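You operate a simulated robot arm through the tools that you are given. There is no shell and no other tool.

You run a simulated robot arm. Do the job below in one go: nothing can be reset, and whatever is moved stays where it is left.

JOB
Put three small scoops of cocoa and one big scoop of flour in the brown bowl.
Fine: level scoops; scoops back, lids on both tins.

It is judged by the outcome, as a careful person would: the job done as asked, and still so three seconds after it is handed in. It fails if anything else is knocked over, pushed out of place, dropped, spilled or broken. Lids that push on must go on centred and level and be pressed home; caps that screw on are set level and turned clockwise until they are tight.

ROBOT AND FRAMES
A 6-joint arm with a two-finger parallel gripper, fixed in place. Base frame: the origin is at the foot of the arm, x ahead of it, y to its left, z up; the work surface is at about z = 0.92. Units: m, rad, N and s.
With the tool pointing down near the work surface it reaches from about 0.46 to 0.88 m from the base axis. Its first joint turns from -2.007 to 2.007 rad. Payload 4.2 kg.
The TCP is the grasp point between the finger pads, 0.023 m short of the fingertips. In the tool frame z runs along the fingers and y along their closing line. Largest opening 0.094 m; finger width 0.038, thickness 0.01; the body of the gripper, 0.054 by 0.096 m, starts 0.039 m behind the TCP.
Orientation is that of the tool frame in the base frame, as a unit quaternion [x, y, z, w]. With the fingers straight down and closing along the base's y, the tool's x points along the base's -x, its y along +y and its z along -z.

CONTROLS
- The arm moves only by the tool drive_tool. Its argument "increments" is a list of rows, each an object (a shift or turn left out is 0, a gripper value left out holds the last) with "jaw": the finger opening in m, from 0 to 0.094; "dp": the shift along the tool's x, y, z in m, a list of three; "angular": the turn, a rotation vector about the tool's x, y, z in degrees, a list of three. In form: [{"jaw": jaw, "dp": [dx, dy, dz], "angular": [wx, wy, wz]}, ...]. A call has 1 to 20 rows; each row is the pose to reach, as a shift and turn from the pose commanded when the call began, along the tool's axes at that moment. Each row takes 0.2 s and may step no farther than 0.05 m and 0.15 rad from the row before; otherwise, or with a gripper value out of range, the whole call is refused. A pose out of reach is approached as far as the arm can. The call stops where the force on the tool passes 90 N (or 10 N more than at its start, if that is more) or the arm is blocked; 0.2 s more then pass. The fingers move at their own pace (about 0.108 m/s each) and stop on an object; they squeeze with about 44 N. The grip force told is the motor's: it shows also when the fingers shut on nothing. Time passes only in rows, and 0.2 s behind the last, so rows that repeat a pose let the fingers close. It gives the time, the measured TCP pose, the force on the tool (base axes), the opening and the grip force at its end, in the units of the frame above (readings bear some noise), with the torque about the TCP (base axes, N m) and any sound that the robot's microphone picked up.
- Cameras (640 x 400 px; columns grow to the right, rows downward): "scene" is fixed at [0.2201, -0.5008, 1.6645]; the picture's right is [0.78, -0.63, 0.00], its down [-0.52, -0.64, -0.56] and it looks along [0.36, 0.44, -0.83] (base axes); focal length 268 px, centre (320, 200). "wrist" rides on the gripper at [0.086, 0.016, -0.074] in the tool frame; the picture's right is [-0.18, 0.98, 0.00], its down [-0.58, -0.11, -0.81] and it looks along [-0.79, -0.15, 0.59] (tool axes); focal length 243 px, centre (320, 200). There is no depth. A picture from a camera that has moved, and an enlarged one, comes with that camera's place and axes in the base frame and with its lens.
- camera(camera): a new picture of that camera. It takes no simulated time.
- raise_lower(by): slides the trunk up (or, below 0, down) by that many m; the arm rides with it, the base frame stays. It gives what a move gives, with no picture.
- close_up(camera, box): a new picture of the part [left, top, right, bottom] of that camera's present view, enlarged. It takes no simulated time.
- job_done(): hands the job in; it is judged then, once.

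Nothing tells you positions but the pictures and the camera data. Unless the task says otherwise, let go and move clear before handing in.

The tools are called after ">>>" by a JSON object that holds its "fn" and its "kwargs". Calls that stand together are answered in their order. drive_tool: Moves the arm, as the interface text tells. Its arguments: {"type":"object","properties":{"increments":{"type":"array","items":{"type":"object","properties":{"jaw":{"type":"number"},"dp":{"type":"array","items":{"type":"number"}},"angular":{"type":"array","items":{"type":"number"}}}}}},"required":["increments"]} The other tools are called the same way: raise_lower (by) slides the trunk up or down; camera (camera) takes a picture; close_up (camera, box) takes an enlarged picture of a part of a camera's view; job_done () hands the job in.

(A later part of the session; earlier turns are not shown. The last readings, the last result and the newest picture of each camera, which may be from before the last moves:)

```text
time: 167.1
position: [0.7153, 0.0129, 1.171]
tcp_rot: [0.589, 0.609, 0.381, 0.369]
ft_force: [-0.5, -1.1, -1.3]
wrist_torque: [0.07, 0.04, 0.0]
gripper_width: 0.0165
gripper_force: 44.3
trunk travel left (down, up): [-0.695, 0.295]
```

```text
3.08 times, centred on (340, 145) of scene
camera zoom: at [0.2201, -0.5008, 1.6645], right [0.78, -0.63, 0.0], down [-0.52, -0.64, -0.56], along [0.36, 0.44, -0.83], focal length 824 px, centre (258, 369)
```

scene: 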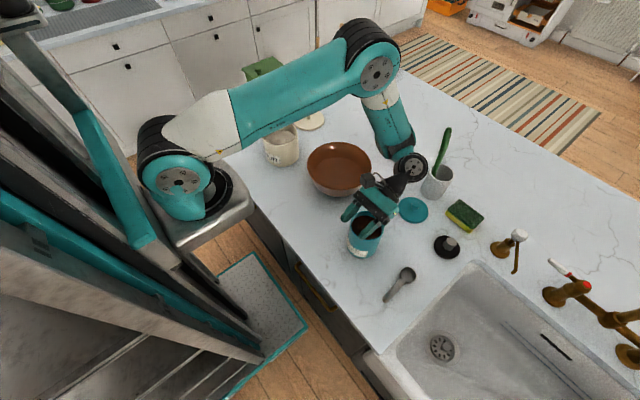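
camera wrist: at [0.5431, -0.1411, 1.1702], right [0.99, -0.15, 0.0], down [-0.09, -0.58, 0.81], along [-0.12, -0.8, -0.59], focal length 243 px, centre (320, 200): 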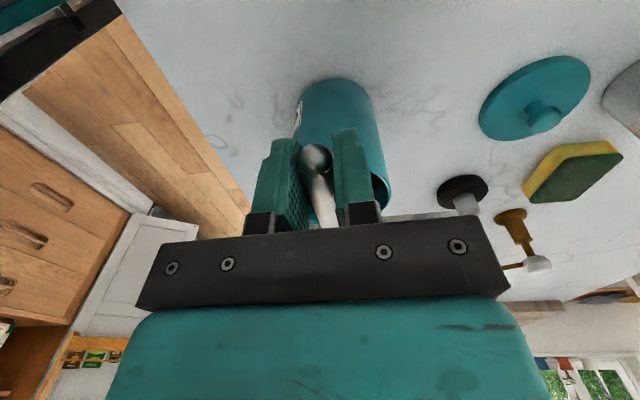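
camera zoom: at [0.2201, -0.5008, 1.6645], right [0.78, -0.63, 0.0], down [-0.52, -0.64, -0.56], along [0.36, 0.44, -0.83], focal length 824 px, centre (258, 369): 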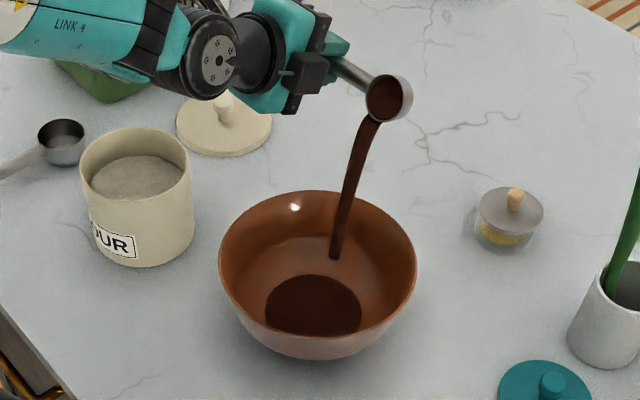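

It's pouring neatly into the bowl. I'll tilt further and hold until the scoop is empty.

>>> {"fn": "drive_tool", "kwargs": {"increments": [{"angular": [-7, 0, 0]}, {"angular": [-14, 0, 0]}, {"angular": [-21, 0, 0]}, {"angular": [-27, 0, 0]}, {"angular": [-27, 0, 0]}, {"angular": [-27, 0, 0]}, {"angular": [-27, 0, 0]}, {"angular": [-27, 0, 0]}]}}

>>> {"fn": "close_up", "kwargs": {"camera": "scene", "box": [260, 80, 420, 210]}}

```text
time: 168.9
position: [0.7163, 0.0107, 1.171]
tcp_rot: [0.487, 0.504, 0.512, 0.495]
ft_force: [0.4, -0.6, 0.4]
wrist_torque: [0.06, 0.04, -0.02]
gripper_width: 0.0165
gripper_force: 44.3
trunk travel left (down, up): [-0.695, 0.295]
```

```text
3.08 times, centred on (340, 145) of scene
camera zoom: at [0.2201, -0.5008, 1.6645], right [0.78, -0.63, 0.0], down [-0.52, -0.64, -0.56], along [0.36, 0.44, -0.83], focal length 824 px, centre (258, 369)
```

zoom: 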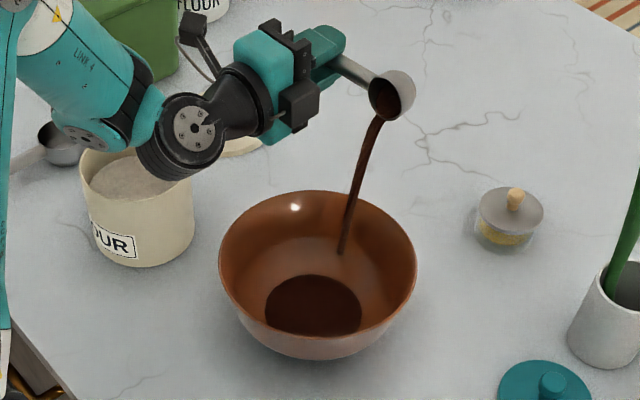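

>>> {"fn": "drive_tool", "kwargs": {"increments": [{"angular": [-2, 0, 0]}, {"angular": [-3, 0, 0]}, {"angular": [-3, 0, 0]}, {"angular": [-3, 0, 0]}, {"angular": [-3, 0, 0]}, {"angular": [-3, 0, 0]}, {"angular": [-3, 0, 0]}, {"angular": [-3, 0, 0]}, {"angular": [-3, 0, 0]}, {"angular": [-3, 0, 0]}]}}

>>> {"fn": "close_up", "kwargs": {"camera": "scene", "box": [260, 80, 420, 210]}}

>>> {"fn": "close_up", "kwargs": {"camera": "scene", "box": [366, 92, 406, 132]}}

```text
time: 171.1
position: [0.7159, 0.0117, 1.1701]
tcp_rot: [0.473, 0.491, 0.526, 0.508]
ft_force: [-0.4, 0.1, -1.0]
wrist_torque: [0.06, 0.07, 0.0]
gripper_width: 0.0166
gripper_force: 43.4
trunk travel left (down, up): [-0.695, 0.295]
```

```text
3.08 times, centred on (340, 145) of scene
camera zoom: at [0.2201, -0.5008, 1.6645], right [0.78, -0.63, 0.0], down [-0.52, -0.64, -0.56], along [0.36, 0.44, -0.83], focal length 824 px, centre (258, 369)
```

zoom: 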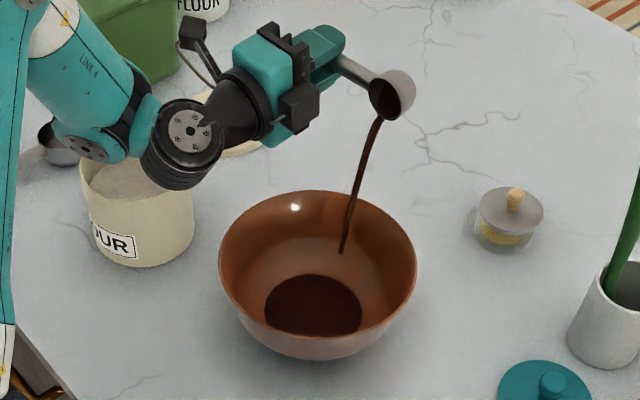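

```text
10.00 times, centred on (386, 112) of scene
camera zoom: at [0.2201, -0.5008, 1.6645], right [0.78, -0.63, 0.0], down [-0.52, -0.64, -0.56], along [0.36, 0.44, -0.83], focal length 2676 px, centre (-340, 1080)
```

zoom: 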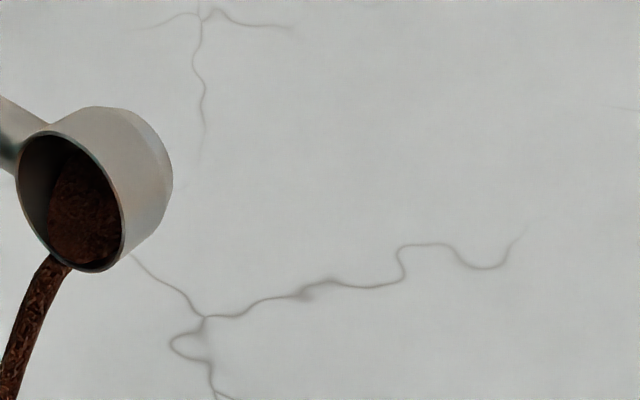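

Still flowing, getting thinner. I'll hold the pour longer.

>>> {"fn": "drive_tool", "kwargs": {"increments": [{"angular": [-1, 0, 0]}, {"angular": [-1, 0, 0]}, {"angular": [-1, 0, 0]}, {"angular": [-1, 0, 0]}, {"angular": [-1, 0, 0]}, {"angular": [-1, 0, 0]}, {"angular": [-1, 0, 0]}, {"angular": [-1, 0, 0]}, {"angular": [-1, 0, 0]}, {"angular": [-1, 0, 0]}, {"angular": [-1, 0, 0]}, {"angular": [-1, 0, 0]}, {"angular": [-1, 0, 0]}, {"angular": [-1, 0, 0]}, {"angular": [-1, 0, 0]}, {"angular": [-1, 0, 0]}, {"angular": [-1, 0, 0]}, {"angular": [-1, 0, 0]}, {"angular": [-1, 0, 0]}, {"angular": [-1, 0, 0]}]}}

>>> {"fn": "close_up", "kwargs": {"camera": "scene", "box": [260, 80, 420, 210]}}

>>> {"fn": "close_up", "kwargs": {"camera": "scene", "box": [342, 92, 382, 132]}}

```text
time: 175.3
position: [0.7148, 0.0123, 1.1705]
tcp_rot: [0.468, 0.487, 0.53, 0.513]
ft_force: [-0.6, -0.5, -0.3]
wrist_torque: [0.06, 0.02, 0.01]
gripper_width: 0.0165
gripper_force: 44.0
trunk travel left (down, up): [-0.695, 0.295]
```

```text
3.08 times, centred on (340, 145) of scene
camera zoom: at [0.2201, -0.5008, 1.6645], right [0.78, -0.63, 0.0], down [-0.52, -0.64, -0.56], along [0.36, 0.44, -0.83], focal length 824 px, centre (258, 369)
```

zoom: 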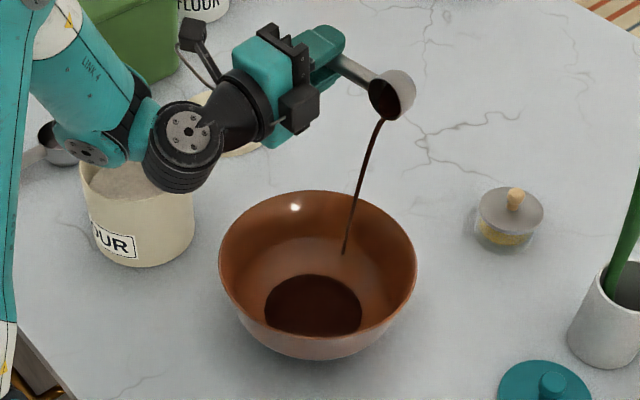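

```text
10.00 times, centred on (362, 112) of scene
camera zoom: at [0.2201, -0.5008, 1.6645], right [0.78, -0.63, 0.0], down [-0.52, -0.64, -0.56], along [0.36, 0.44, -0.83], focal length 2676 px, centre (-100, 1080)
```

zoom: 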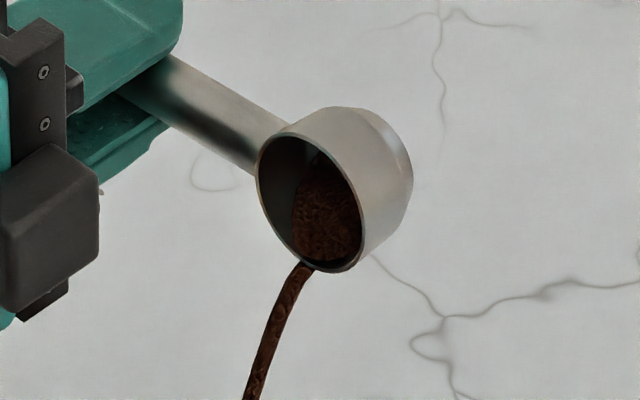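

>>> {"fn": "drive_tool", "kwargs": {"increments": [{"angular": [-1, 0, 0]}, {"angular": [-1, 0, 0]}, {"angular": [-1, 0, 0]}, {"angular": [-1, 0, 0]}, {"angular": [-1, 0, 0]}, {"angular": [-1, 0, 0]}, {"angular": [-1, 0, 0]}, {"angular": [-1, 0, 0]}, {"angular": [-1, 0, 0]}, {"angular": [-1, 0, 0]}, {"angular": [-1, 0, 0]}, {"angular": [-1, 0, 0]}, {"angular": [-1, 0, 0]}, {"angular": [-1, 0, 0]}, {"angular": [-1, 0, 0]}, {"angular": [-1, 0, 0]}, {"angular": [-1, 0, 0]}, {"angular": [-1, 0, 0]}, {"angular": [-1, 0, 0]}, {"angular": [-1, 0, 0]}]}}

>>> {"fn": "close_up", "kwargs": {"camera": "scene", "box": [342, 92, 382, 132]}}

```text
time: 179.5
position: [0.7154, 0.012, 1.1704]
tcp_rot: [0.465, 0.481, 0.534, 0.516]
ft_force: [0.4, 0.2, -0.9]
wrist_torque: [0.03, 0.02, -0.02]
gripper_width: 0.0167
gripper_force: 44.3
trunk travel left (down, up): [-0.695, 0.295]
```

```text
10.00 times, centred on (362, 112) of scene
camera zoom: at [0.2201, -0.5008, 1.6645], right [0.78, -0.63, 0.0], down [-0.52, -0.64, -0.56], along [0.36, 0.44, -0.83], focal length 2676 px, centre (-100, 1080)
```

zoom: 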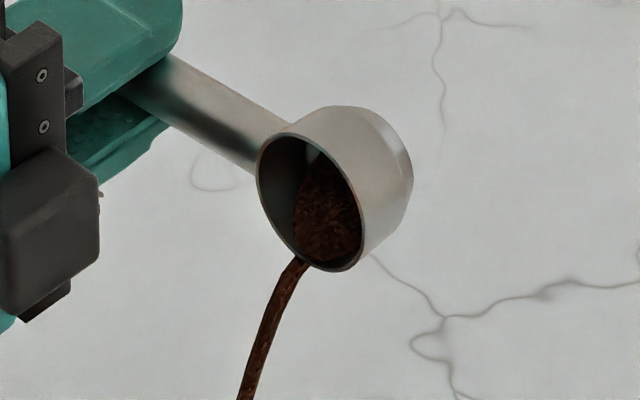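

>>> {"fn": "drive_tool", "kwargs": {"increments": [{"angular": [-2, 0, 0]}, {"angular": [-4, 0, 0]}, {"angular": [-4, 0, 0]}, {"angular": [-4, 0, 0]}]}}

```text
time: 180.5
position: [0.7142, 0.012, 1.1704]
tcp_rot: [0.456, 0.472, 0.543, 0.524]
ft_force: [0.2, -0.4, -1.5]
wrist_torque: [0.08, 0.04, -0.03]
gripper_width: 0.0165
gripper_force: 44.7
trunk travel left (down, up): [-0.695, 0.295]
```

>>> {"fn": "drive_tool", "kwargs": {"increments": [{"angular": [-2, 0, 0]}, {"angular": [-4, 0, 0]}, {"angular": [-6, 0, 0]}, {"angular": [-6, 0, 0]}]}}

>>> {"fn": "close_up", "kwargs": {"camera": "scene", "box": [342, 92, 382, 132]}}

```text
time: 181.5
position: [0.7153, 0.0119, 1.1701]
tcp_rot: [0.455, 0.473, 0.543, 0.524]
ft_force: [-0.6, 0.3, -0.5]
wrist_torque: [0.09, 0.01, -0.01]
gripper_width: 0.0164
gripper_force: 43.8
out of reach, approached as far as the arm can: row 1, 2, 3, 4
trunk travel left (down, up): [-0.695, 0.295]
```

```text
10.00 times, centred on (362, 112) of scene
camera zoom: at [0.2201, -0.5008, 1.6645], right [0.78, -0.63, 0.0], down [-0.52, -0.64, -0.56], along [0.36, 0.44, -0.83], focal length 2676 px, centre (-100, 1080)
```

zoom: 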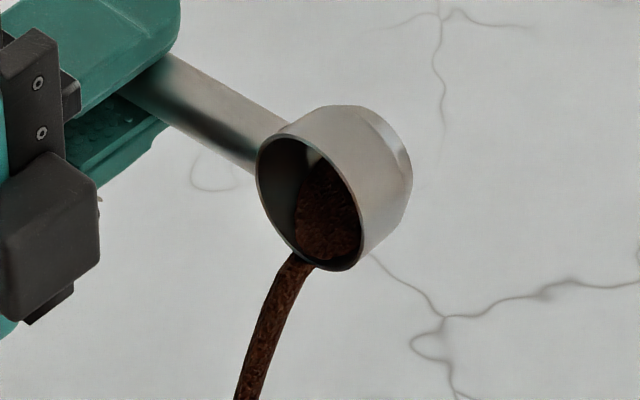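

The wrist limit here is 98° and some cocoa remains. I'll ease the tilt to stop the flow, raise the tool relative to the trunk, and then tilt further.

>>> {"fn": "drive_tool", "kwargs": {"increments": [{"angular": [8, 0, 0]}, {"angular": [16, 0, 0]}, {"angular": [23, 0, 0]}, {"dp": [0, 0.04, 0.0056], "angular": [23, 0, 0]}, {"dp": [0, 0.08, 0.0112], "angular": [23, 0, 0]}, {"dp": [0, 0.1287, 0.0181], "angular": [23, 0, 0]}]}}

>>> {"fn": "close_up", "kwargs": {"camera": "scene", "box": [260, 40, 420, 210]}}

```text
time: 182.9
position: [0.7148, 0.0124, 1.3014]
tcp_rot: [0.551, 0.57, 0.438, 0.423]
ft_force: [0.1, 0.0, -1.7]
wrist_torque: [0.05, 0.0, 0.03]
gripper_width: 0.0167
gripper_force: 43.9
trunk travel left (down, up): [-0.695, 0.295]
```

```text
2.35 times, centred on (340, 125) of scene
camera zoom: at [0.2201, -0.5008, 1.6645], right [0.78, -0.63, 0.0], down [-0.52, -0.64, -0.56], along [0.36, 0.44, -0.83], focal length 630 px, centre (273, 376)
```

zoom: 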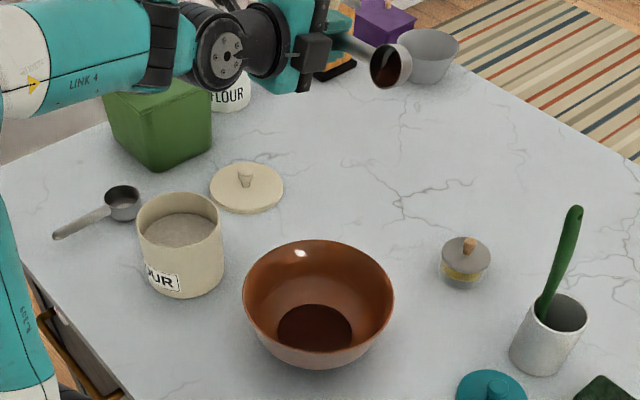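

>>> {"fn": "raise_lower", "kwargs": {"by": -0.13}}

>>> {"fn": "drive_tool", "kwargs": {"increments": [{"angular": [-8, 0, 0]}, {"angular": [-16, 0, 0]}, {"angular": [-24, 0, 0]}, {"angular": [-30, 0, 0]}]}}

```text
time: 184.5
position: [0.716, 0.0125, 1.1711]
tcp_rot: [0.551, 0.571, 0.438, 0.423]
ft_force: [-0.2, 0.2, -1.7]
wrist_torque: [0.07, 0.02, -0.03]
gripper_width: 0.0167
gripper_force: 43.8
trunk travel left (down, up): [-0.565, 0.425]
```

```text
time: 185.5
position: [0.7145, 0.0128, 1.1705]
tcp_rot: [0.423, 0.438, 0.571, 0.551]
ft_force: [-0.3, -0.2, -0.5]
wrist_torque: [0.08, -0.03, 0.05]
gripper_width: 0.0165
gripper_force: 43.9
trunk travel left (down, up): [-0.565, 0.425]
```

Unflagged at 105°. I'll continue to about 120° and hold.

>>> {"fn": "drive_tool", "kwargs": {"increments": [{"angular": [-6, 0, 0]}, {"angular": [-12, 0, 0]}, {"angular": [-15, 0, 0]}, {"angular": [-15, 0, 0]}, {"angular": [-15, 0, 0]}, {"angular": [-15, 0, 0]}, {"angular": [-15, 0, 0]}, {"angular": [-15, 0, 0]}, {"angular": [-15, 0, 0]}, {"angular": [-15, 0, 0]}]}}

>>> {"fn": "close_up", "kwargs": {"camera": "scene", "box": [260, 80, 420, 210]}}

>>> {"fn": "close_up", "kwargs": {"camera": "scene", "box": [342, 92, 382, 132]}}

```text
time: 187.7
position: [0.7157, 0.0124, 1.1721]
tcp_rot: [0.363, 0.378, 0.613, 0.591]
ft_force: [0.6, -0.3, -0.8]
wrist_torque: [0.08, 0.0, 0.0]
gripper_width: 0.0165
gripper_force: 44.4
out of reach, approached as far as the arm can: row 3, 4, 5, 6, 7, 8, 9, 10
trunk travel left (down, up): [-0.565, 0.425]
```

```text
3.08 times, centred on (340, 145) of scene
camera zoom: at [0.2201, -0.5008, 1.6645], right [0.78, -0.63, 0.0], down [-0.52, -0.64, -0.56], along [0.36, 0.44, -0.83], focal length 824 px, centre (258, 369)
```

zoom: 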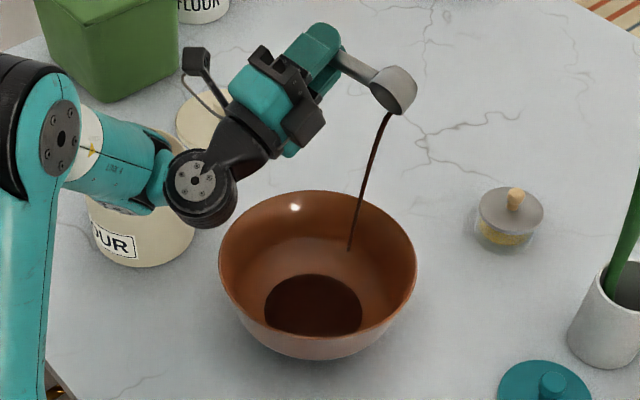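

```text
10.00 times, centred on (362, 112) of scene
camera zoom: at [0.2201, -0.5008, 1.6645], right [0.78, -0.63, 0.0], down [-0.52, -0.64, -0.56], along [0.36, 0.44, -0.83], focal length 2676 px, centre (-100, 1080)
```

zoom: 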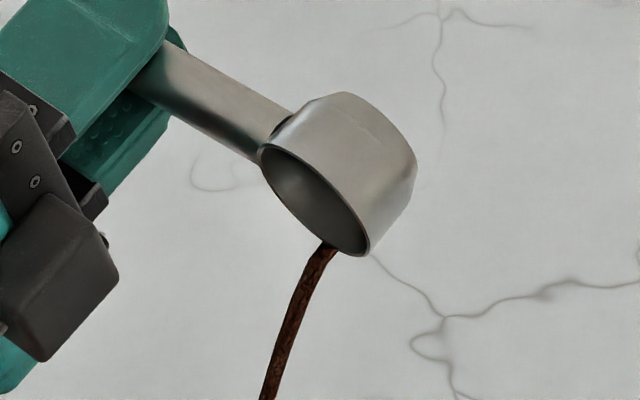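

The cup is almost clean; I'll wait a moment for the last of it.

>>> {"fn": "drive_tool", "kwargs": {"increments": [{"angular": [0, 0, 0]}, {"angular": [0, 0, 0]}, {"angular": [0, 0, 0]}, {"angular": [0, 0, 0]}, {"angular": [0, 0, 0]}, {"angular": [0, 0, 0]}, {"angular": [0, 0, 0]}, {"angular": [0, 0, 0]}]}}

>>> {"fn": "close_up", "kwargs": {"camera": "scene", "box": [260, 80, 420, 210]}}

```text
time: 189.5
position: [0.7162, 0.0123, 1.1721]
tcp_rot: [0.364, 0.377, 0.613, 0.591]
ft_force: [0.1, 0.7, 0.3]
wrist_torque: [0.06, 0.01, -0.01]
gripper_width: 0.0164
gripper_force: 44.1
trunk travel left (down, up): [-0.565, 0.425]
```

```text
3.08 times, centred on (340, 145) of scene
camera zoom: at [0.2201, -0.5008, 1.6645], right [0.78, -0.63, 0.0], down [-0.52, -0.64, -0.56], along [0.36, 0.44, -0.83], focal length 824 px, centre (258, 369)
```

zoom: 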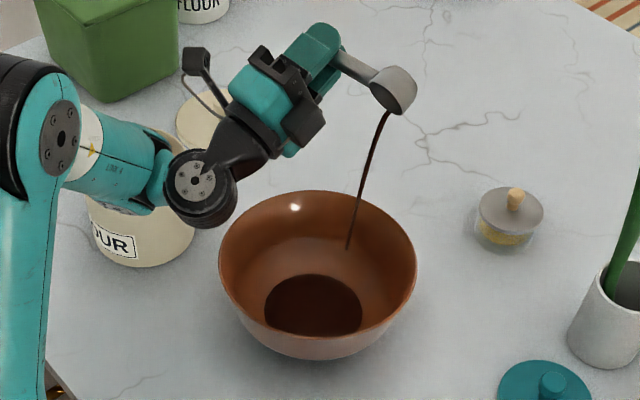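

>>> {"fn": "drive_tool", "kwargs": {"increments": [{"angular": [0, 0, 0]}, {"angular": [0, 0, 0]}, {"angular": [0, 0, 0]}, {"angular": [0, 0, 0]}, {"angular": [0, 0, 0]}, {"angular": [0, 0, 0]}, {"angular": [0, 0, 0]}, {"angular": [0, 0, 0]}, {"angular": [0, 0, 0]}, {"angular": [0, 0, 0]}, {"angular": [0, 0, 0]}, {"angular": [0, 0, 0]}, {"angular": [0, 0, 0]}, {"angular": [0, 0, 0]}, {"angular": [0, 0, 0]}]}}

>>> {"fn": "close_up", "kwargs": {"camera": "scene", "box": [260, 80, 420, 210]}}

>>> {"fn": "close_up", "kwargs": {"camera": "scene", "box": [342, 92, 382, 132]}}

```text
time: 192.7
position: [0.7166, 0.013, 1.1715]
tcp_rot: [0.363, 0.377, 0.613, 0.591]
ft_force: [-0.7, -0.3, 0.0]
wrist_torque: [0.03, 0.02, 0.04]
gripper_width: 0.0165
gripper_force: 44.4
trunk travel left (down, up): [-0.565, 0.425]
```

```text
3.08 times, centred on (340, 145) of scene
camera zoom: at [0.2201, -0.5008, 1.6645], right [0.78, -0.63, 0.0], down [-0.52, -0.64, -0.56], along [0.36, 0.44, -0.83], focal length 824 px, centre (258, 369)
```

zoom: 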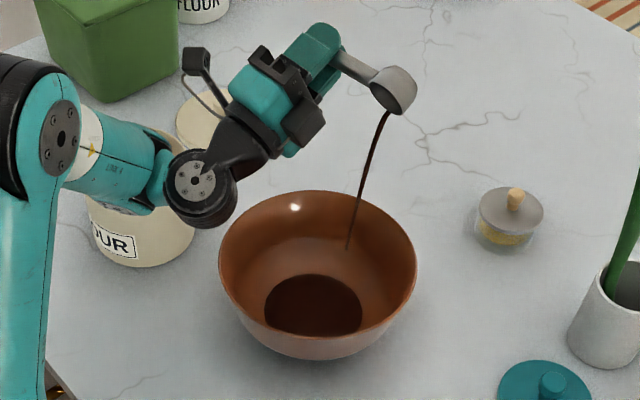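

```text
10.00 times, centred on (362, 112) of scene
camera zoom: at [0.2201, -0.5008, 1.6645], right [0.78, -0.63, 0.0], down [-0.52, -0.64, -0.56], along [0.36, 0.44, -0.83], focal length 2676 px, centre (-100, 1080)
```

zoom: 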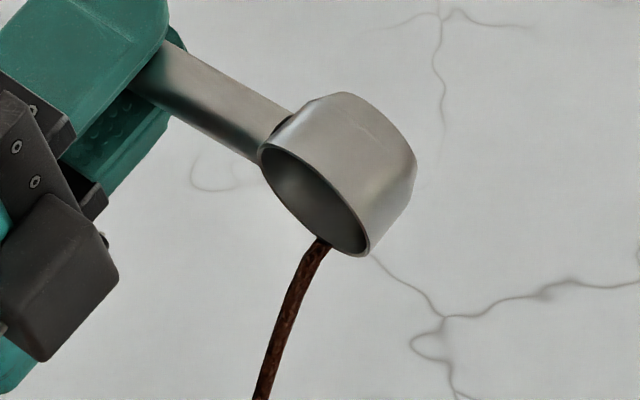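

>>> {"fn": "drive_tool", "kwargs": {"increments": [{"angular": [8, 0, 0]}, {"angular": [16, 0, 0]}, {"angular": [24, 0, 0]}, {"angular": [32, 0, 0]}, {"angular": [40, 0, 0]}]}}

>>> {"fn": "close_up", "kwargs": {"camera": "scene", "box": [342, 92, 382, 132]}}

>>> {"fn": "close_up", "kwargs": {"camera": "scene", "box": [260, 80, 420, 210]}}

```text
time: 193.9
position: [0.7146, 0.0135, 1.1714]
tcp_rot: [0.544, 0.565, 0.446, 0.432]
ft_force: [0.2, -0.1, -0.8]
wrist_torque: [0.06, 0.03, -0.01]
gripper_width: 0.0163
gripper_force: 44.2
trunk travel left (down, up): [-0.565, 0.425]
```

```text
10.00 times, centred on (362, 112) of scene
camera zoom: at [0.2201, -0.5008, 1.6645], right [0.78, -0.63, 0.0], down [-0.52, -0.64, -0.56], along [0.36, 0.44, -0.83], focal length 2676 px, centre (-100, 1080)
```

zoom: 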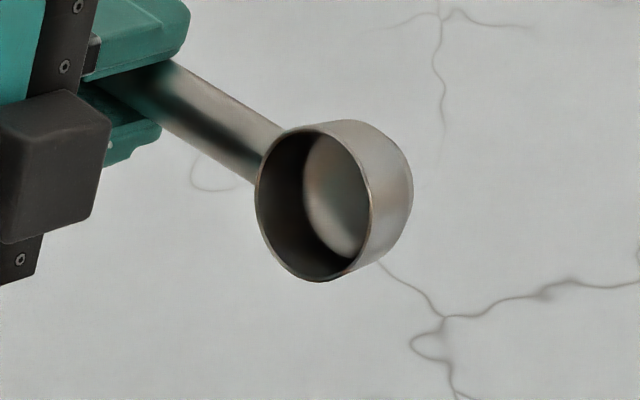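

```text
3.08 times, centred on (340, 145) of scene
camera zoom: at [0.2201, -0.5008, 1.6645], right [0.78, -0.63, 0.0], down [-0.52, -0.64, -0.56], along [0.36, 0.44, -0.83], focal length 824 px, centre (258, 369)
```

zoom: 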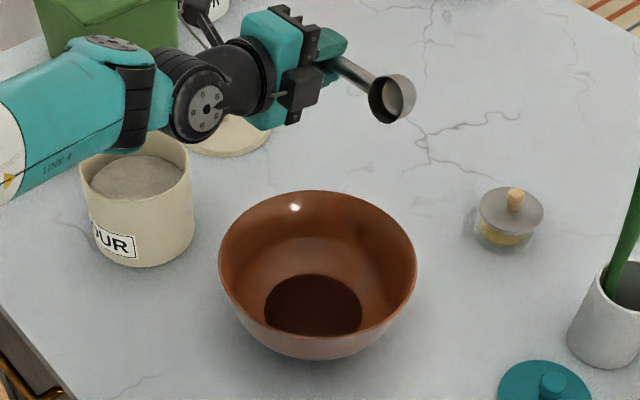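

The scoop is completely empty and the bowl holds the first scoop. I'll try a trunk height in between, to find one where both the level carry and the full pour work without a change.

>>> {"fn": "raise_lower", "kwargs": {"by": 0.06}}

>>> {"fn": "drive_tool", "kwargs": {"increments": [{"dp": [0, -0.015, -0.003], "angular": [8, 0, 0]}, {"dp": [0, -0.03, -0.006], "angular": [16, 0, 0]}, {"dp": [0, -0.045, -0.01], "angular": [24, 0, 0]}, {"dp": [0, -0.06, -0.014], "angular": [32, 0, 0]}, {"dp": [0, -0.068, -0.016], "angular": [40, 0, 0]}, {"dp": [0, -0.068, -0.016], "angular": [48, 0, 0]}, {"dp": [0, -0.068, -0.016], "angular": [56, 0, 0]}]}}

```text
time: 194.9
position: [0.7148, 0.0135, 1.2306]
tcp_rot: [0.544, 0.564, 0.447, 0.432]
ft_force: [0.3, -0.3, -0.7]
wrist_torque: [0.04, 0.0, -0.01]
gripper_width: 0.0166
gripper_force: 44.2
trunk travel left (down, up): [-0.625, 0.365]
```

```text
time: 196.5
position: [0.6842, 0.0126, 1.1675]
tcp_rot: [0.683, 0.708, 0.129, 0.125]
ft_force: [-0.5, 0.4, -0.8]
wrist_torque: [0.08, 0.04, 0.0]
gripper_width: 0.0165
gripper_force: 44.2
trunk travel left (down, up): [-0.625, 0.365]
```

>>> {"fn": "drive_tool", "kwargs": {"increments": [{"angular": [7, 0, 0]}, {"angular": [14, 0, 0]}, {"angular": [20.7, 0, 0]}]}}

```text
time: 197.3
position: [0.6836, 0.0107, 1.1668]
tcp_rot: [0.694, 0.72, -0.001, 0.001]
ft_force: [-0.4, -0.2, -0.4]
wrist_torque: [0.02, -0.04, 0.01]
gripper_width: 0.0165
gripper_force: 44.3
trunk travel left (down, up): [-0.625, 0.365]
```

Level is fine at this trunk height. I'll check how far the pour tilt reaches from here.

>>> {"fn": "drive_tool", "kwargs": {"increments": [{"dp": [0, 0.008, 0], "angular": [-8, 0, 0]}, {"dp": [0, 0.016, 0], "angular": [-16, 0, 0]}, {"dp": [0, 0.024, 0], "angular": [-24, 0, 0]}, {"dp": [0, 0.03, 0], "angular": [-32, 0, 0]}, {"dp": [0, 0.03, 0], "angular": [-40, 0, 0]}, {"dp": [0, 0.03, 0], "angular": [-48, 0, 0]}, {"dp": [0, 0.03, 0], "angular": [-56, 0, 0]}, {"dp": [0, 0.03, 0], "angular": [-64, 0, 0]}, {"dp": [0, 0.03, 0], "angular": [-72, 0, 0]}, {"dp": [0, 0.03, 0], "angular": [-80, 0, 0]}, {"dp": [0, 0.03, 0], "angular": [-88, 0, 0]}, {"dp": [0, 0.03, 0], "angular": [-96, 0, 0]}, {"dp": [0, 0.03, 0], "angular": [-102, 0, 0]}, {"dp": [0, 0.03, 0], "angular": [-108, 0, 0]}]}}

```text
time: 200.3
position: [0.7163, 0.0125, 1.1695]
tcp_rot: [0.408, 0.424, 0.582, 0.561]
ft_force: [0.3, 0.3, -0.3]
wrist_torque: [0.09, 0.1, 0.07]
gripper_width: 0.0165
gripper_force: 44.3
trunk travel left (down, up): [-0.625, 0.365]
```

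This trunk height (−0.2) does both. I'll straighten up and go back for the second cocoa scoop.

>>> {"fn": "drive_tool", "kwargs": {"increments": [{"angular": [8, 0, 0]}, {"angular": [16, 0, 0]}, {"angular": [24, 0, 0]}, {"angular": [32, 0, 0]}, {"angular": [40, 0, 0]}, {"angular": [48, 0, 0]}, {"angular": [56, 0, 0]}, {"angular": [64, 0, 0]}, {"dp": [0, 0.009, -0.028], "angular": [72, 0, 0]}, {"dp": [0, 0.009, -0.028], "angular": [80, 0, 0]}, {"dp": [0, 0.009, -0.028], "angular": [88, 0, 0]}, {"dp": [0, 0.009, -0.028], "angular": [96, 0, 0]}, {"dp": [0, 0.009, -0.028], "angular": [102, 0, 0]}, {"dp": [0, 0.009, -0.028], "angular": [107.9, 0, 0]}]}}

```text
time: 203.3
position: [0.6846, 0.0113, 1.1672]
tcp_rot: [0.695, 0.719, 0.0, 0.001]
ft_force: [-0.6, 0.8, -0.6]
wrist_torque: [0.09, 0.01, 0.0]
gripper_width: 0.0163
gripper_force: 43.8
trunk travel left (down, up): [-0.625, 0.365]
```

>>> {"fn": "drive_tool", "kwargs": {"increments": [{"dp": [-0.029, -0.02, 0]}, {"dp": [-0.0585, -0.0404, 0]}, {"dp": [-0.0878, -0.0606, 0]}, {"dp": [-0.1171, -0.0808, 0]}, {"dp": [-0.1464, -0.1011, 0]}, {"dp": [-0.1756, -0.1213, 0]}, {"dp": [-0.2049, -0.1415, 0]}, {"dp": [-0.2342, -0.1617, 0]}]}}

>>> {"fn": "raise_lower", "kwargs": {"by": 0.3}}

```text
time: 205.1
position: [0.5315, -0.2287, 1.1693]
tcp_rot: [0.694, 0.72, 0.002, 0.001]
ft_force: [0.1, 1.0, -1.2]
wrist_torque: [0.1, 0.01, 0.0]
gripper_width: 0.0163
gripper_force: 44.3
trunk travel left (down, up): [-0.625, 0.365]
```

```text
time: 208.1
position: [0.5327, -0.2291, 1.4684]
tcp_rot: [0.694, 0.72, 0.002, 0.002]
ft_force: [0.4, 0.7, -0.8]
wrist_torque: [0.07, -0.01, 0.0]
gripper_width: 0.0163
gripper_force: 44.2
trunk travel left (down, up): [-0.925, 0.065]
```

>>> {"fn": "drive_tool", "kwargs": {"increments": [{"dp": [-0.0008, -0.0122, 0.0317], "angular": [0, 0, -7.9]}, {"dp": [-0.0032, -0.0243, 0.0634], "angular": [0, 0, -15.9]}, {"dp": [-0.0073, -0.0361, 0.0951], "angular": [0, 0, -23.9]}, {"dp": [-0.0128, -0.047, 0.1268], "angular": [0, 0, -31.9]}, {"dp": [-0.0198, -0.0571, 0.1585], "angular": [0, 0, -39.9]}, {"dp": [-0.028, -0.0662, 0.1902], "angular": [0, 0, -47.9]}, {"dp": [-0.0374, -0.074, 0.2219], "angular": [0, 0, -55.9]}, {"dp": [-0.0477, -0.0803, 0.2536], "angular": [0, 0, -63.9]}, {"dp": [-0.0588, -0.0853, 0.2853], "angular": [0, 0, -71.9]}, {"dp": [-0.0703, -0.0886, 0.317], "angular": [0, 0, -79.9]}, {"dp": [-0.0821, -0.0902, 0.349], "angular": [0, 0, -87.9]}, {"dp": [-0.0821, -0.0902, 0.349], "angular": [0, 0, -87.9]}]}}

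>>> {"fn": "close_up", "kwargs": {"camera": "scene", "box": [310, 160, 430, 260]}}

```text
time: 210.7
position: [0.4452, -0.3147, 1.1184]
tcp_rot: [0.0, 1.0, 0.001, 0.002]
ft_force: [-0.2, 0.4, -1.3]
wrist_torque: [-0.01, 0.01, -0.02]
gripper_width: 0.0163
gripper_force: 44.4
trunk travel left (down, up): [-0.925, 0.065]
```

```text
4.00 times, centred on (370, 210) of scene
camera zoom: at [0.2201, -0.5008, 1.6645], right [0.78, -0.63, 0.0], down [-0.52, -0.64, -0.56], along [0.36, 0.44, -0.83], focal length 1070 px, centre (120, 160)
```

zoom: 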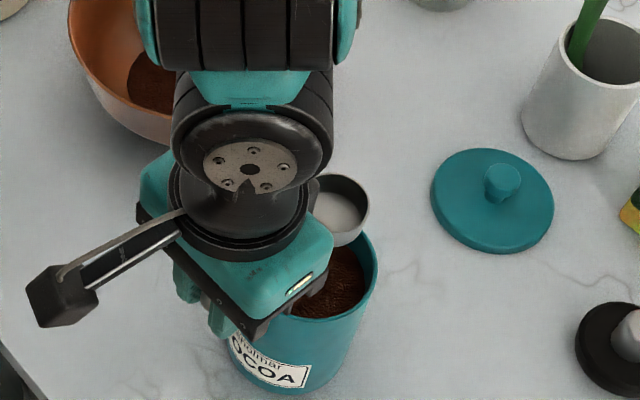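

Same pre-pose as before, and the wall of the tin is clear. Second scoop: tipping nose-down into the tin mouth.

>>> {"fn": "drive_tool", "kwargs": {"increments": [{"dp": [0.0004, 0.001, -0.0119], "angular": [0, 8, 0]}, {"dp": [-0.0018, 0.002, -0.0237], "angular": [0, 16, 0]}, {"dp": [-0.0057, 0.003, -0.0349], "angular": [0, 24, 0]}, {"dp": [-0.0111, 0.004, -0.0456], "angular": [0, 32, 0]}, {"dp": [-0.0179, 0.004, -0.0554], "angular": [0, 40, 0]}, {"dp": [-0.026, 0.004, -0.0541], "angular": [0, 48, 0]}, {"dp": [-0.0353, 0.004, -0.0516], "angular": [0, 56, 0]}, {"dp": [-0.0455, 0.004, -0.0428], "angular": [0, 64, 0]}, {"dp": [-0.0469, 0.004, -0.0198], "angular": [0, 65, 0]}, {"dp": [-0.0469, 0.004, -0.0198], "angular": [0, 65, 0]}]}}

>>> {"fn": "close_up", "kwargs": {"camera": "scene", "box": [330, 180, 410, 250]}}

```text
time: 212.9
position: [0.4924, -0.3106, 1.1387]
tcp_rot: [0.0, 0.844, 0.0, -0.536]
ft_force: [0.6, -0.1, -0.6]
wrist_torque: [0.01, 0.05, -0.02]
gripper_width: 0.0165
gripper_force: 44.2
trunk travel left (down, up): [-0.925, 0.065]
```

```text
5.71 times, centred on (370, 215) of scene
camera zoom: at [0.2201, -0.5008, 1.6645], right [0.78, -0.63, 0.0], down [-0.52, -0.64, -0.56], along [0.36, 0.44, -0.83], focal length 1529 px, centre (34, 114)
```

zoom: 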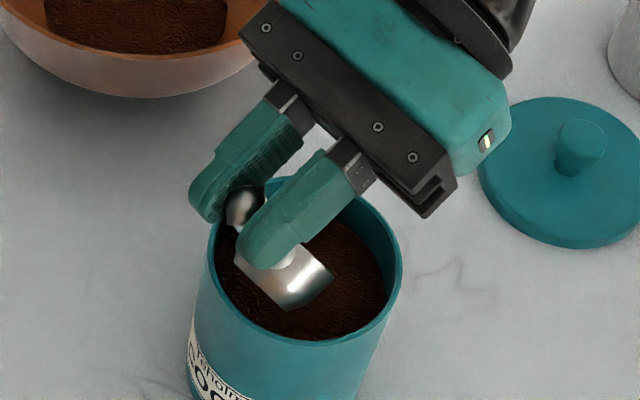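

Clear of the walls. I'll dig, push forward, then level and lift in one smooth motion.

>>> {"fn": "drive_tool", "kwargs": {"increments": [{"dp": [-0.019, 0, 0.0111]}, {"dp": [-0.0372, 0, 0.0195]}, {"dp": [-0.0529, 0, 0.0236]}, {"dp": [-0.06, 0, 0.0203]}, {"dp": [-0.0625, 0, 0.0148]}, {"dp": [-0.0631, 0, 0.0112]}, {"dp": [-0.0598, 0, 0.0228], "angular": [0, -8, 0]}, {"dp": [-0.0529, 0, 0.0305], "angular": [0, -16, 0]}, {"dp": [-0.0457, 0, 0.0367], "angular": [0, -24, 0]}, {"dp": [-0.0423, 0, 0.0429], "angular": [0, -32, 0]}, {"dp": [-0.0419, 0, 0.0489], "angular": [0, -40, 0]}, {"dp": [-0.0426, 0, 0.0537], "angular": [0, -48, 0]}, {"dp": [-0.0449, 0, 0.0575], "angular": [0, -56, 0]}, {"dp": [-0.0481, 0, 0.0598], "angular": [0, -64, 0]}, {"dp": [-0.0423, 0, 0.0571], "angular": [0, -64.8, 0]}]}}

>>> {"fn": "close_up", "kwargs": {"camera": "scene", "box": [330, 180, 410, 250]}}

```text
time: 216.1
position: [0.4582, -0.3109, 1.0765]
tcp_rot: [0.0, 1.0, 0.0, 0.001]
ft_force: [0.7, -0.2, -0.7]
wrist_torque: [0.01, 0.09, 0.0]
gripper_width: 0.0159
gripper_force: 44.0
trunk travel left (down, up): [-0.925, 0.065]
```

```text
5.71 times, centred on (370, 215) of scene
camera zoom: at [0.2201, -0.5008, 1.6645], right [0.78, -0.63, 0.0], down [-0.52, -0.64, -0.56], along [0.36, 0.44, -0.83], focal length 1529 px, centre (34, 114)
```

zoom: 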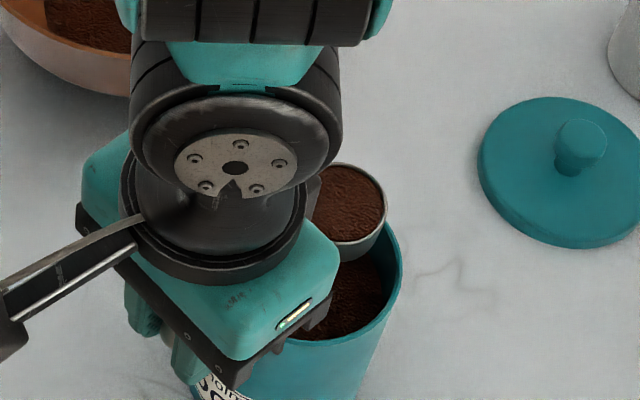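

Full again. I'll swing around the cup for a clear look at whether it's level.

>>> {"fn": "drive_tool", "kwargs": {"increments": [{"dp": [0.0002, 0.0119, -0.005], "angular": [0, 0, 8]}, {"dp": [-0.0013, 0.0236, -0.01], "angular": [0, 0, 16]}, {"dp": [-0.0044, 0.0348, -0.015], "angular": [0, 0, 24]}, {"dp": [-0.009, 0.0453, -0.02], "angular": [0, 0, 32]}, {"dp": [-0.015, 0.055, -0.02], "angular": [0, 0, 40]}, {"dp": [-0.0223, 0.0635, -0.02], "angular": [0, 0, 48]}, {"dp": [-0.0307, 0.0709, -0.02], "angular": [0, 0, 56]}, {"dp": [-0.04, 0.0768, -0.02], "angular": [0, 0, 64]}, {"dp": [-0.0491, 0.0813, -0.02], "angular": [0, 0, 72]}, {"dp": [-0.0597, 0.0842, -0.02], "angular": [0, 0, 80]}, {"dp": [-0.0705, 0.0854, -0.02], "angular": [0, 0, 88]}]}}

>>> {"fn": "close_up", "kwargs": {"camera": "scene", "box": [340, 180, 400, 230]}}

>>> {"fn": "close_up", "kwargs": {"camera": "wrist", "box": [240, 100, 400, 240]}}

```text
time: 218.5
position: [0.5299, -0.226, 1.0962]
tcp_rot: [0.696, 0.718, 0.001, 0.0]
ft_force: [0.4, 0.0, -0.7]
wrist_torque: [0.06, 0.01, -0.01]
gripper_width: 0.0164
gripper_force: 44.0
trunk travel left (down, up): [-0.925, 0.065]
```

```text
8.00 times, centred on (370, 205) of scene
camera zoom: at [0.2201, -0.5008, 1.6645], right [0.78, -0.63, 0.0], down [-0.52, -0.64, -0.56], along [0.36, 0.44, -0.83], focal length 2141 px, centre (-80, 160)
```

zoom: 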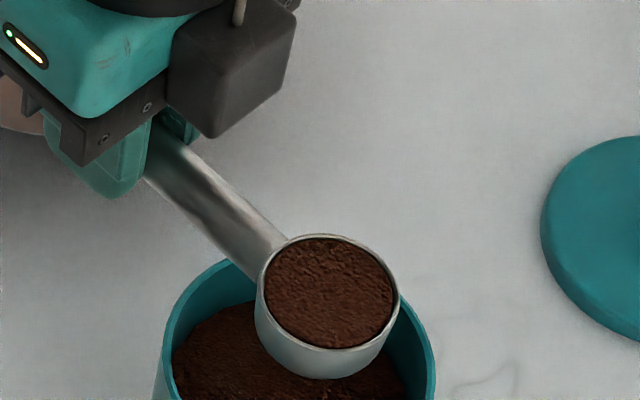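

```text
2.86 times, centred on (320, 170) of wrist
camera zoom: at [0.5427, -0.1381, 1.1718], right [0.99, -0.15, 0.0], down [-0.09, -0.58, 0.81], along [-0.12, -0.8, -0.59], focal length 693 px, centre (320, 286)
```

zoom: 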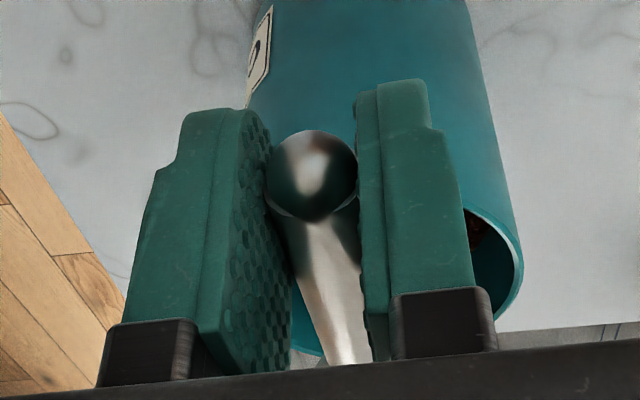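

The grip is sound, though the handle has crept a few millimetres outward through the fingers. I'll check the surface close up.

>>> {"fn": "close_up", "kwargs": {"camera": "scene", "box": [360, 206, 382, 228]}}

```text
16.00 times, centred on (371, 217) of scene
camera zoom: at [0.2201, -0.5008, 1.6645], right [0.78, -0.63, 0.0], down [-0.52, -0.64, -0.56], along [0.36, 0.44, -0.83], focal length 4282 px, centre (-496, -72)
```

zoom: 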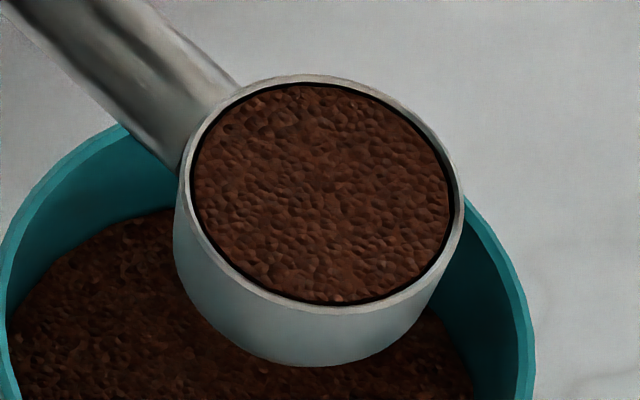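

Level again. I'll lift it and lower the trunk for the pour.

>>> {"fn": "drive_tool", "kwargs": {"increments": [{"dp": [0, 0, -0.02]}, {"dp": [0, 0, -0.055]}, {"dp": [0, 0, -0.095]}, {"dp": [0, 0, -0.135]}, {"dp": [0, 0, -0.175]}, {"dp": [0, 0, -0.215]}, {"dp": [0, 0, -0.255]}, {"dp": [0, 0, -0.295]}, {"dp": [0, 0, -0.335]}, {"dp": [0, 0, -0.362]}, {"dp": [0, 0, -0.372]}]}}

>>> {"fn": "raise_lower", "kwargs": {"by": -0.3}}

>>> {"fn": "close_up", "kwargs": {"camera": "scene", "box": [330, 150, 430, 230]}}

```text
time: 220.9
position: [0.53, -0.2251, 1.4691]
tcp_rot: [0.695, 0.719, 0.0, 0.0]
ft_force: [-0.1, -0.4, -1.3]
wrist_torque: [0.04, -0.02, -0.01]
gripper_width: 0.0163
gripper_force: 43.7
trunk travel left (down, up): [-0.925, 0.065]
```

```text
time: 223.9
position: [0.5304, -0.2252, 1.169]
tcp_rot: [0.695, 0.719, -0.001, 0.0]
ft_force: [-0.3, -0.2, -1.2]
wrist_torque: [0.09, -0.02, 0.0]
gripper_width: 0.0163
gripper_force: 44.1
trunk travel left (down, up): [-0.625, 0.365]
```

```text
5.00 times, centred on (380, 190) of scene
camera zoom: at [0.2201, -0.5008, 1.6645], right [0.78, -0.63, 0.0], down [-0.52, -0.64, -0.56], along [0.36, 0.44, -0.83], focal length 1338 px, centre (20, 250)
```

zoom: 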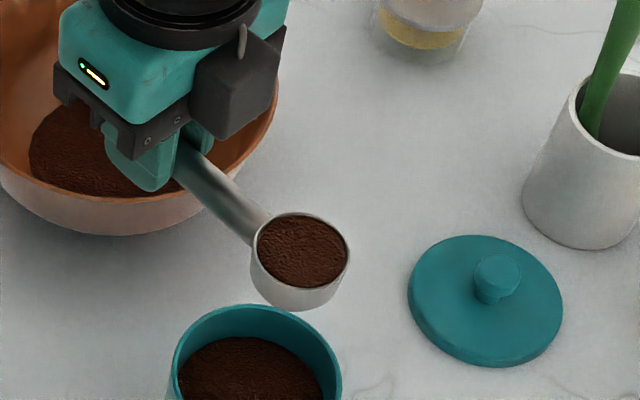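

>>> {"fn": "drive_tool", "kwargs": {"increments": [{"dp": [0.01, 0.0068, 0]}, {"dp": [0.032, 0.0218, 0]}, {"dp": [0.063, 0.043, 0]}, {"dp": [0.096, 0.0655, 0]}, {"dp": [0.13, 0.0887, 0]}, {"dp": [0.163, 0.1113, 0]}, {"dp": [0.193, 0.1318, 0]}, {"dp": [0.218, 0.1488, 0]}, {"dp": [0.232, 0.1584, 0]}, {"dp": [0.2376, 0.1622, 0]}]}}

>>> {"fn": "close_up", "kwargs": {"camera": "scene", "box": [260, 80, 420, 210]}}

```text
time: 226.1
position: [0.6842, 0.0187, 1.1693]
tcp_rot: [0.694, 0.72, 0.0, 0.0]
ft_force: [0.4, 0.5, -1.6]
wrist_torque: [0.07, -0.01, 0.01]
gripper_width: 0.0166
gripper_force: 43.8
trunk travel left (down, up): [-0.625, 0.365]
```

```text
3.08 times, centred on (340, 145) of scene
camera zoom: at [0.2201, -0.5008, 1.6645], right [0.78, -0.63, 0.0], down [-0.52, -0.64, -0.56], along [0.36, 0.44, -0.83], focal length 824 px, centre (258, 369)
```

zoom: 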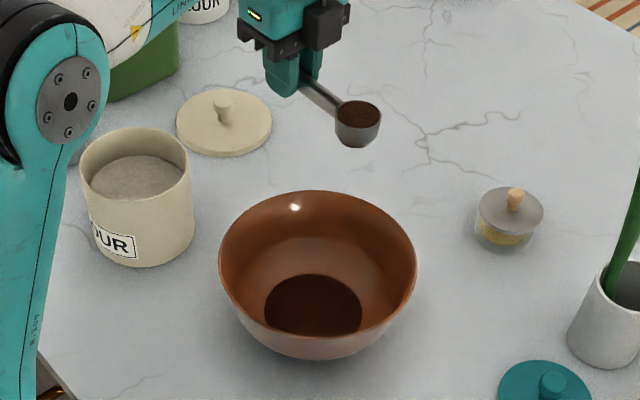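

Over the bowl. Pouring the second scoop, tilting all the way in one go and holding.

>>> {"fn": "drive_tool", "kwargs": {"increments": [{"dp": [0, 0.008, 0], "angular": [-8, 0, 0]}, {"dp": [0, 0.016, 0], "angular": [-16, 0, 0]}, {"dp": [0, 0.024, 0], "angular": [-24, 0, 0]}, {"dp": [0, 0.03, 0], "angular": [-32, 0, 0]}, {"dp": [0, 0.03, 0], "angular": [-40, 0, 0]}, {"dp": [0, 0.03, 0], "angular": [-48, 0, 0]}, {"dp": [0, 0.03, 0], "angular": [-56, 0, 0]}, {"dp": [0, 0.03, 0], "angular": [-64, 0, 0]}, {"dp": [0, 0.03, 0], "angular": [-72, 0, 0]}, {"dp": [0, 0.03, 0], "angular": [-80, 0, 0]}, {"dp": [0, 0.03, 0], "angular": [-88, 0, 0]}, {"dp": [0, 0.03, 0], "angular": [-96, 0, 0]}, {"dp": [0, 0.03, 0], "angular": [-102, 0, 0]}, {"dp": [0, 0.03, 0], "angular": [-108, 0, 0]}, {"dp": [0, 0.03, 0], "angular": [-108, 0, 0]}, {"dp": [0, 0.03, 0], "angular": [-108, 0, 0]}, {"dp": [0, 0.03, 0], "angular": [-108, 0, 0]}, {"dp": [0, 0.03, 0], "angular": [-108, 0, 0]}, {"dp": [0, 0.03, 0], "angular": [-108, 0, 0]}, {"dp": [0, 0.03, 0], "angular": [-108, 0, 0]}]}}

>>> {"fn": "close_up", "kwargs": {"camera": "scene", "box": [260, 80, 420, 210]}}

```text
time: 230.3
position: [0.7144, 0.0195, 1.1698]
tcp_rot: [0.41, 0.424, 0.581, 0.561]
ft_force: [-0.8, 0.2, -0.9]
wrist_torque: [0.07, 0.03, 0.02]
gripper_width: 0.0162
gripper_force: 44.2
trunk travel left (down, up): [-0.625, 0.365]
```

```text
3.08 times, centred on (340, 145) of scene
camera zoom: at [0.2201, -0.5008, 1.6645], right [0.78, -0.63, 0.0], down [-0.52, -0.64, -0.56], along [0.36, 0.44, -0.83], focal length 824 px, centre (258, 369)
```

zoom: 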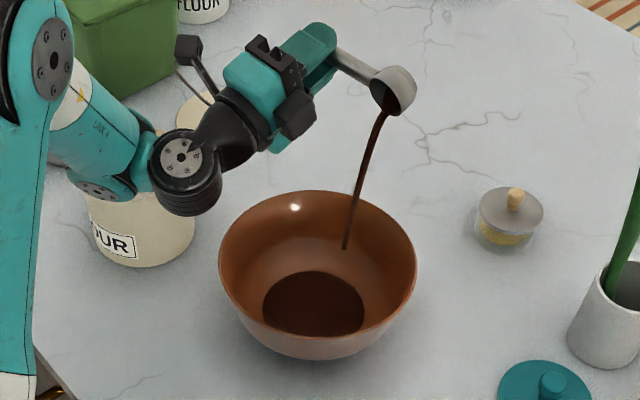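

>>> {"fn": "drive_tool", "kwargs": {"increments": [{"angular": [-2, 0, 0]}, {"angular": [-2, 0, 0]}, {"angular": [-2, 0, 0]}, {"angular": [-2, 0, 0]}, {"angular": [-2, 0, 0]}, {"angular": [-2, 0, 0]}, {"angular": [-2, 0, 0]}, {"angular": [-2, 0, 0]}, {"angular": [-2, 0, 0]}, {"angular": [-2, 0, 0]}, {"angular": [-2, 0, 0]}, {"angular": [-2, 0, 0]}, {"angular": [-2, 0, 0]}, {"angular": [-2, 0, 0]}, {"angular": [-2, 0, 0]}, {"angular": [-2, 0, 0]}]}}

>>> {"fn": "close_up", "kwargs": {"camera": "scene", "box": [342, 92, 382, 132]}}

```text
time: 233.7
position: [0.7134, 0.019, 1.1694]
tcp_rot: [0.41, 0.424, 0.581, 0.561]
ft_force: [-0.5, 0.5, -1.1]
wrist_torque: [0.07, -0.02, -0.04]
gripper_width: 0.0162
gripper_force: 43.8
trunk travel left (down, up): [-0.625, 0.365]
```

```text
10.00 times, centred on (362, 112) of scene
camera zoom: at [0.2201, -0.5008, 1.6645], right [0.78, -0.63, 0.0], down [-0.52, -0.64, -0.56], along [0.36, 0.44, -0.83], focal length 2676 px, centre (-100, 1080)
```

zoom: 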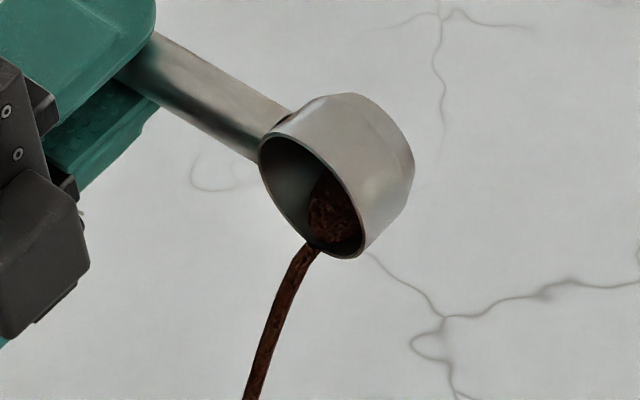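

Nearly done but a little stays at this angle. I'll ease back, shift the trunk 6 cm lower, and tilt to 117° as before to empty it completely.

>>> {"fn": "drive_tool", "kwargs": {"increments": [{"angular": [8, 0, 0]}, {"angular": [16, 0, 0]}, {"angular": [24, 0, 0]}, {"dp": [0, 0.029, 0.009], "angular": [28, 0, 0]}, {"dp": [0, 0.0571, 0.0185], "angular": [28, 0, 0]}]}}

>>> {"fn": "raise_lower", "kwargs": {"by": -0.06}}

>>> {"fn": "drive_tool", "kwargs": {"increments": [{"angular": [-8, 0, 0]}, {"angular": [-16, 0, 0]}, {"angular": [-24, 0, 0]}, {"angular": [-32, 0, 0]}, {"angular": [-36, 0, 0]}, {"angular": [-36, 0, 0]}, {"angular": [-36, 0, 0]}, {"angular": [-36, 0, 0]}, {"angular": [-36, 0, 0]}, {"angular": [-36, 0, 0]}, {"angular": [-36, 0, 0]}, {"angular": [-36, 0, 0]}, {"angular": [-36, 0, 0]}, {"angular": [-36, 0, 0]}, {"angular": [-36, 0, 0]}]}}

>>> {"fn": "close_up", "kwargs": {"camera": "scene", "box": [342, 92, 382, 132]}}

```text
time: 234.9
position: [0.7123, 0.0192, 1.2284]
tcp_rot: [0.524, 0.543, 0.471, 0.456]
ft_force: [-0.2, 0.3, -0.8]
wrist_torque: [0.04, 0.0, -0.01]
gripper_width: 0.0162
gripper_force: 44.0
trunk travel left (down, up): [-0.625, 0.365]
```

```text
time: 235.9
position: [0.7116, 0.0195, 1.1693]
tcp_rot: [0.524, 0.543, 0.472, 0.456]
ft_force: [-0.1, 0.4, -0.3]
wrist_torque: [0.07, 0.03, -0.01]
gripper_width: 0.0162
gripper_force: 44.3
trunk travel left (down, up): [-0.565, 0.425]
```

```text
time: 239.1
position: [0.7177, 0.0179, 1.1778]
tcp_rot: [0.358, 0.372, 0.616, 0.595]
ft_force: [-0.4, 0.4, -1.1]
wrist_torque: [0.07, 0.05, 0.01]
gripper_width: 0.0161
gripper_force: 43.8
out of reach, approached as far as the arm can: row 5, 6, 7, 8, 9, 10, 11, 12, 13, 14, 15
trunk travel left (down, up): [-0.565, 0.425]
```

```text
10.00 times, centred on (362, 112) of scene
camera zoom: at [0.2201, -0.5008, 1.6645], right [0.78, -0.63, 0.0], down [-0.52, -0.64, -0.56], along [0.36, 0.44, -0.83], focal length 2676 px, centre (-100, 1080)
```

zoom: 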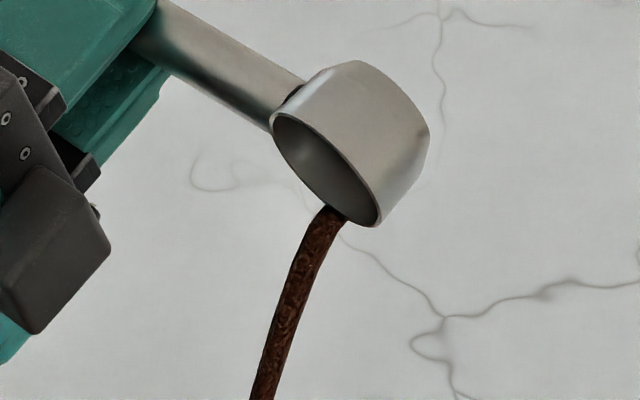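

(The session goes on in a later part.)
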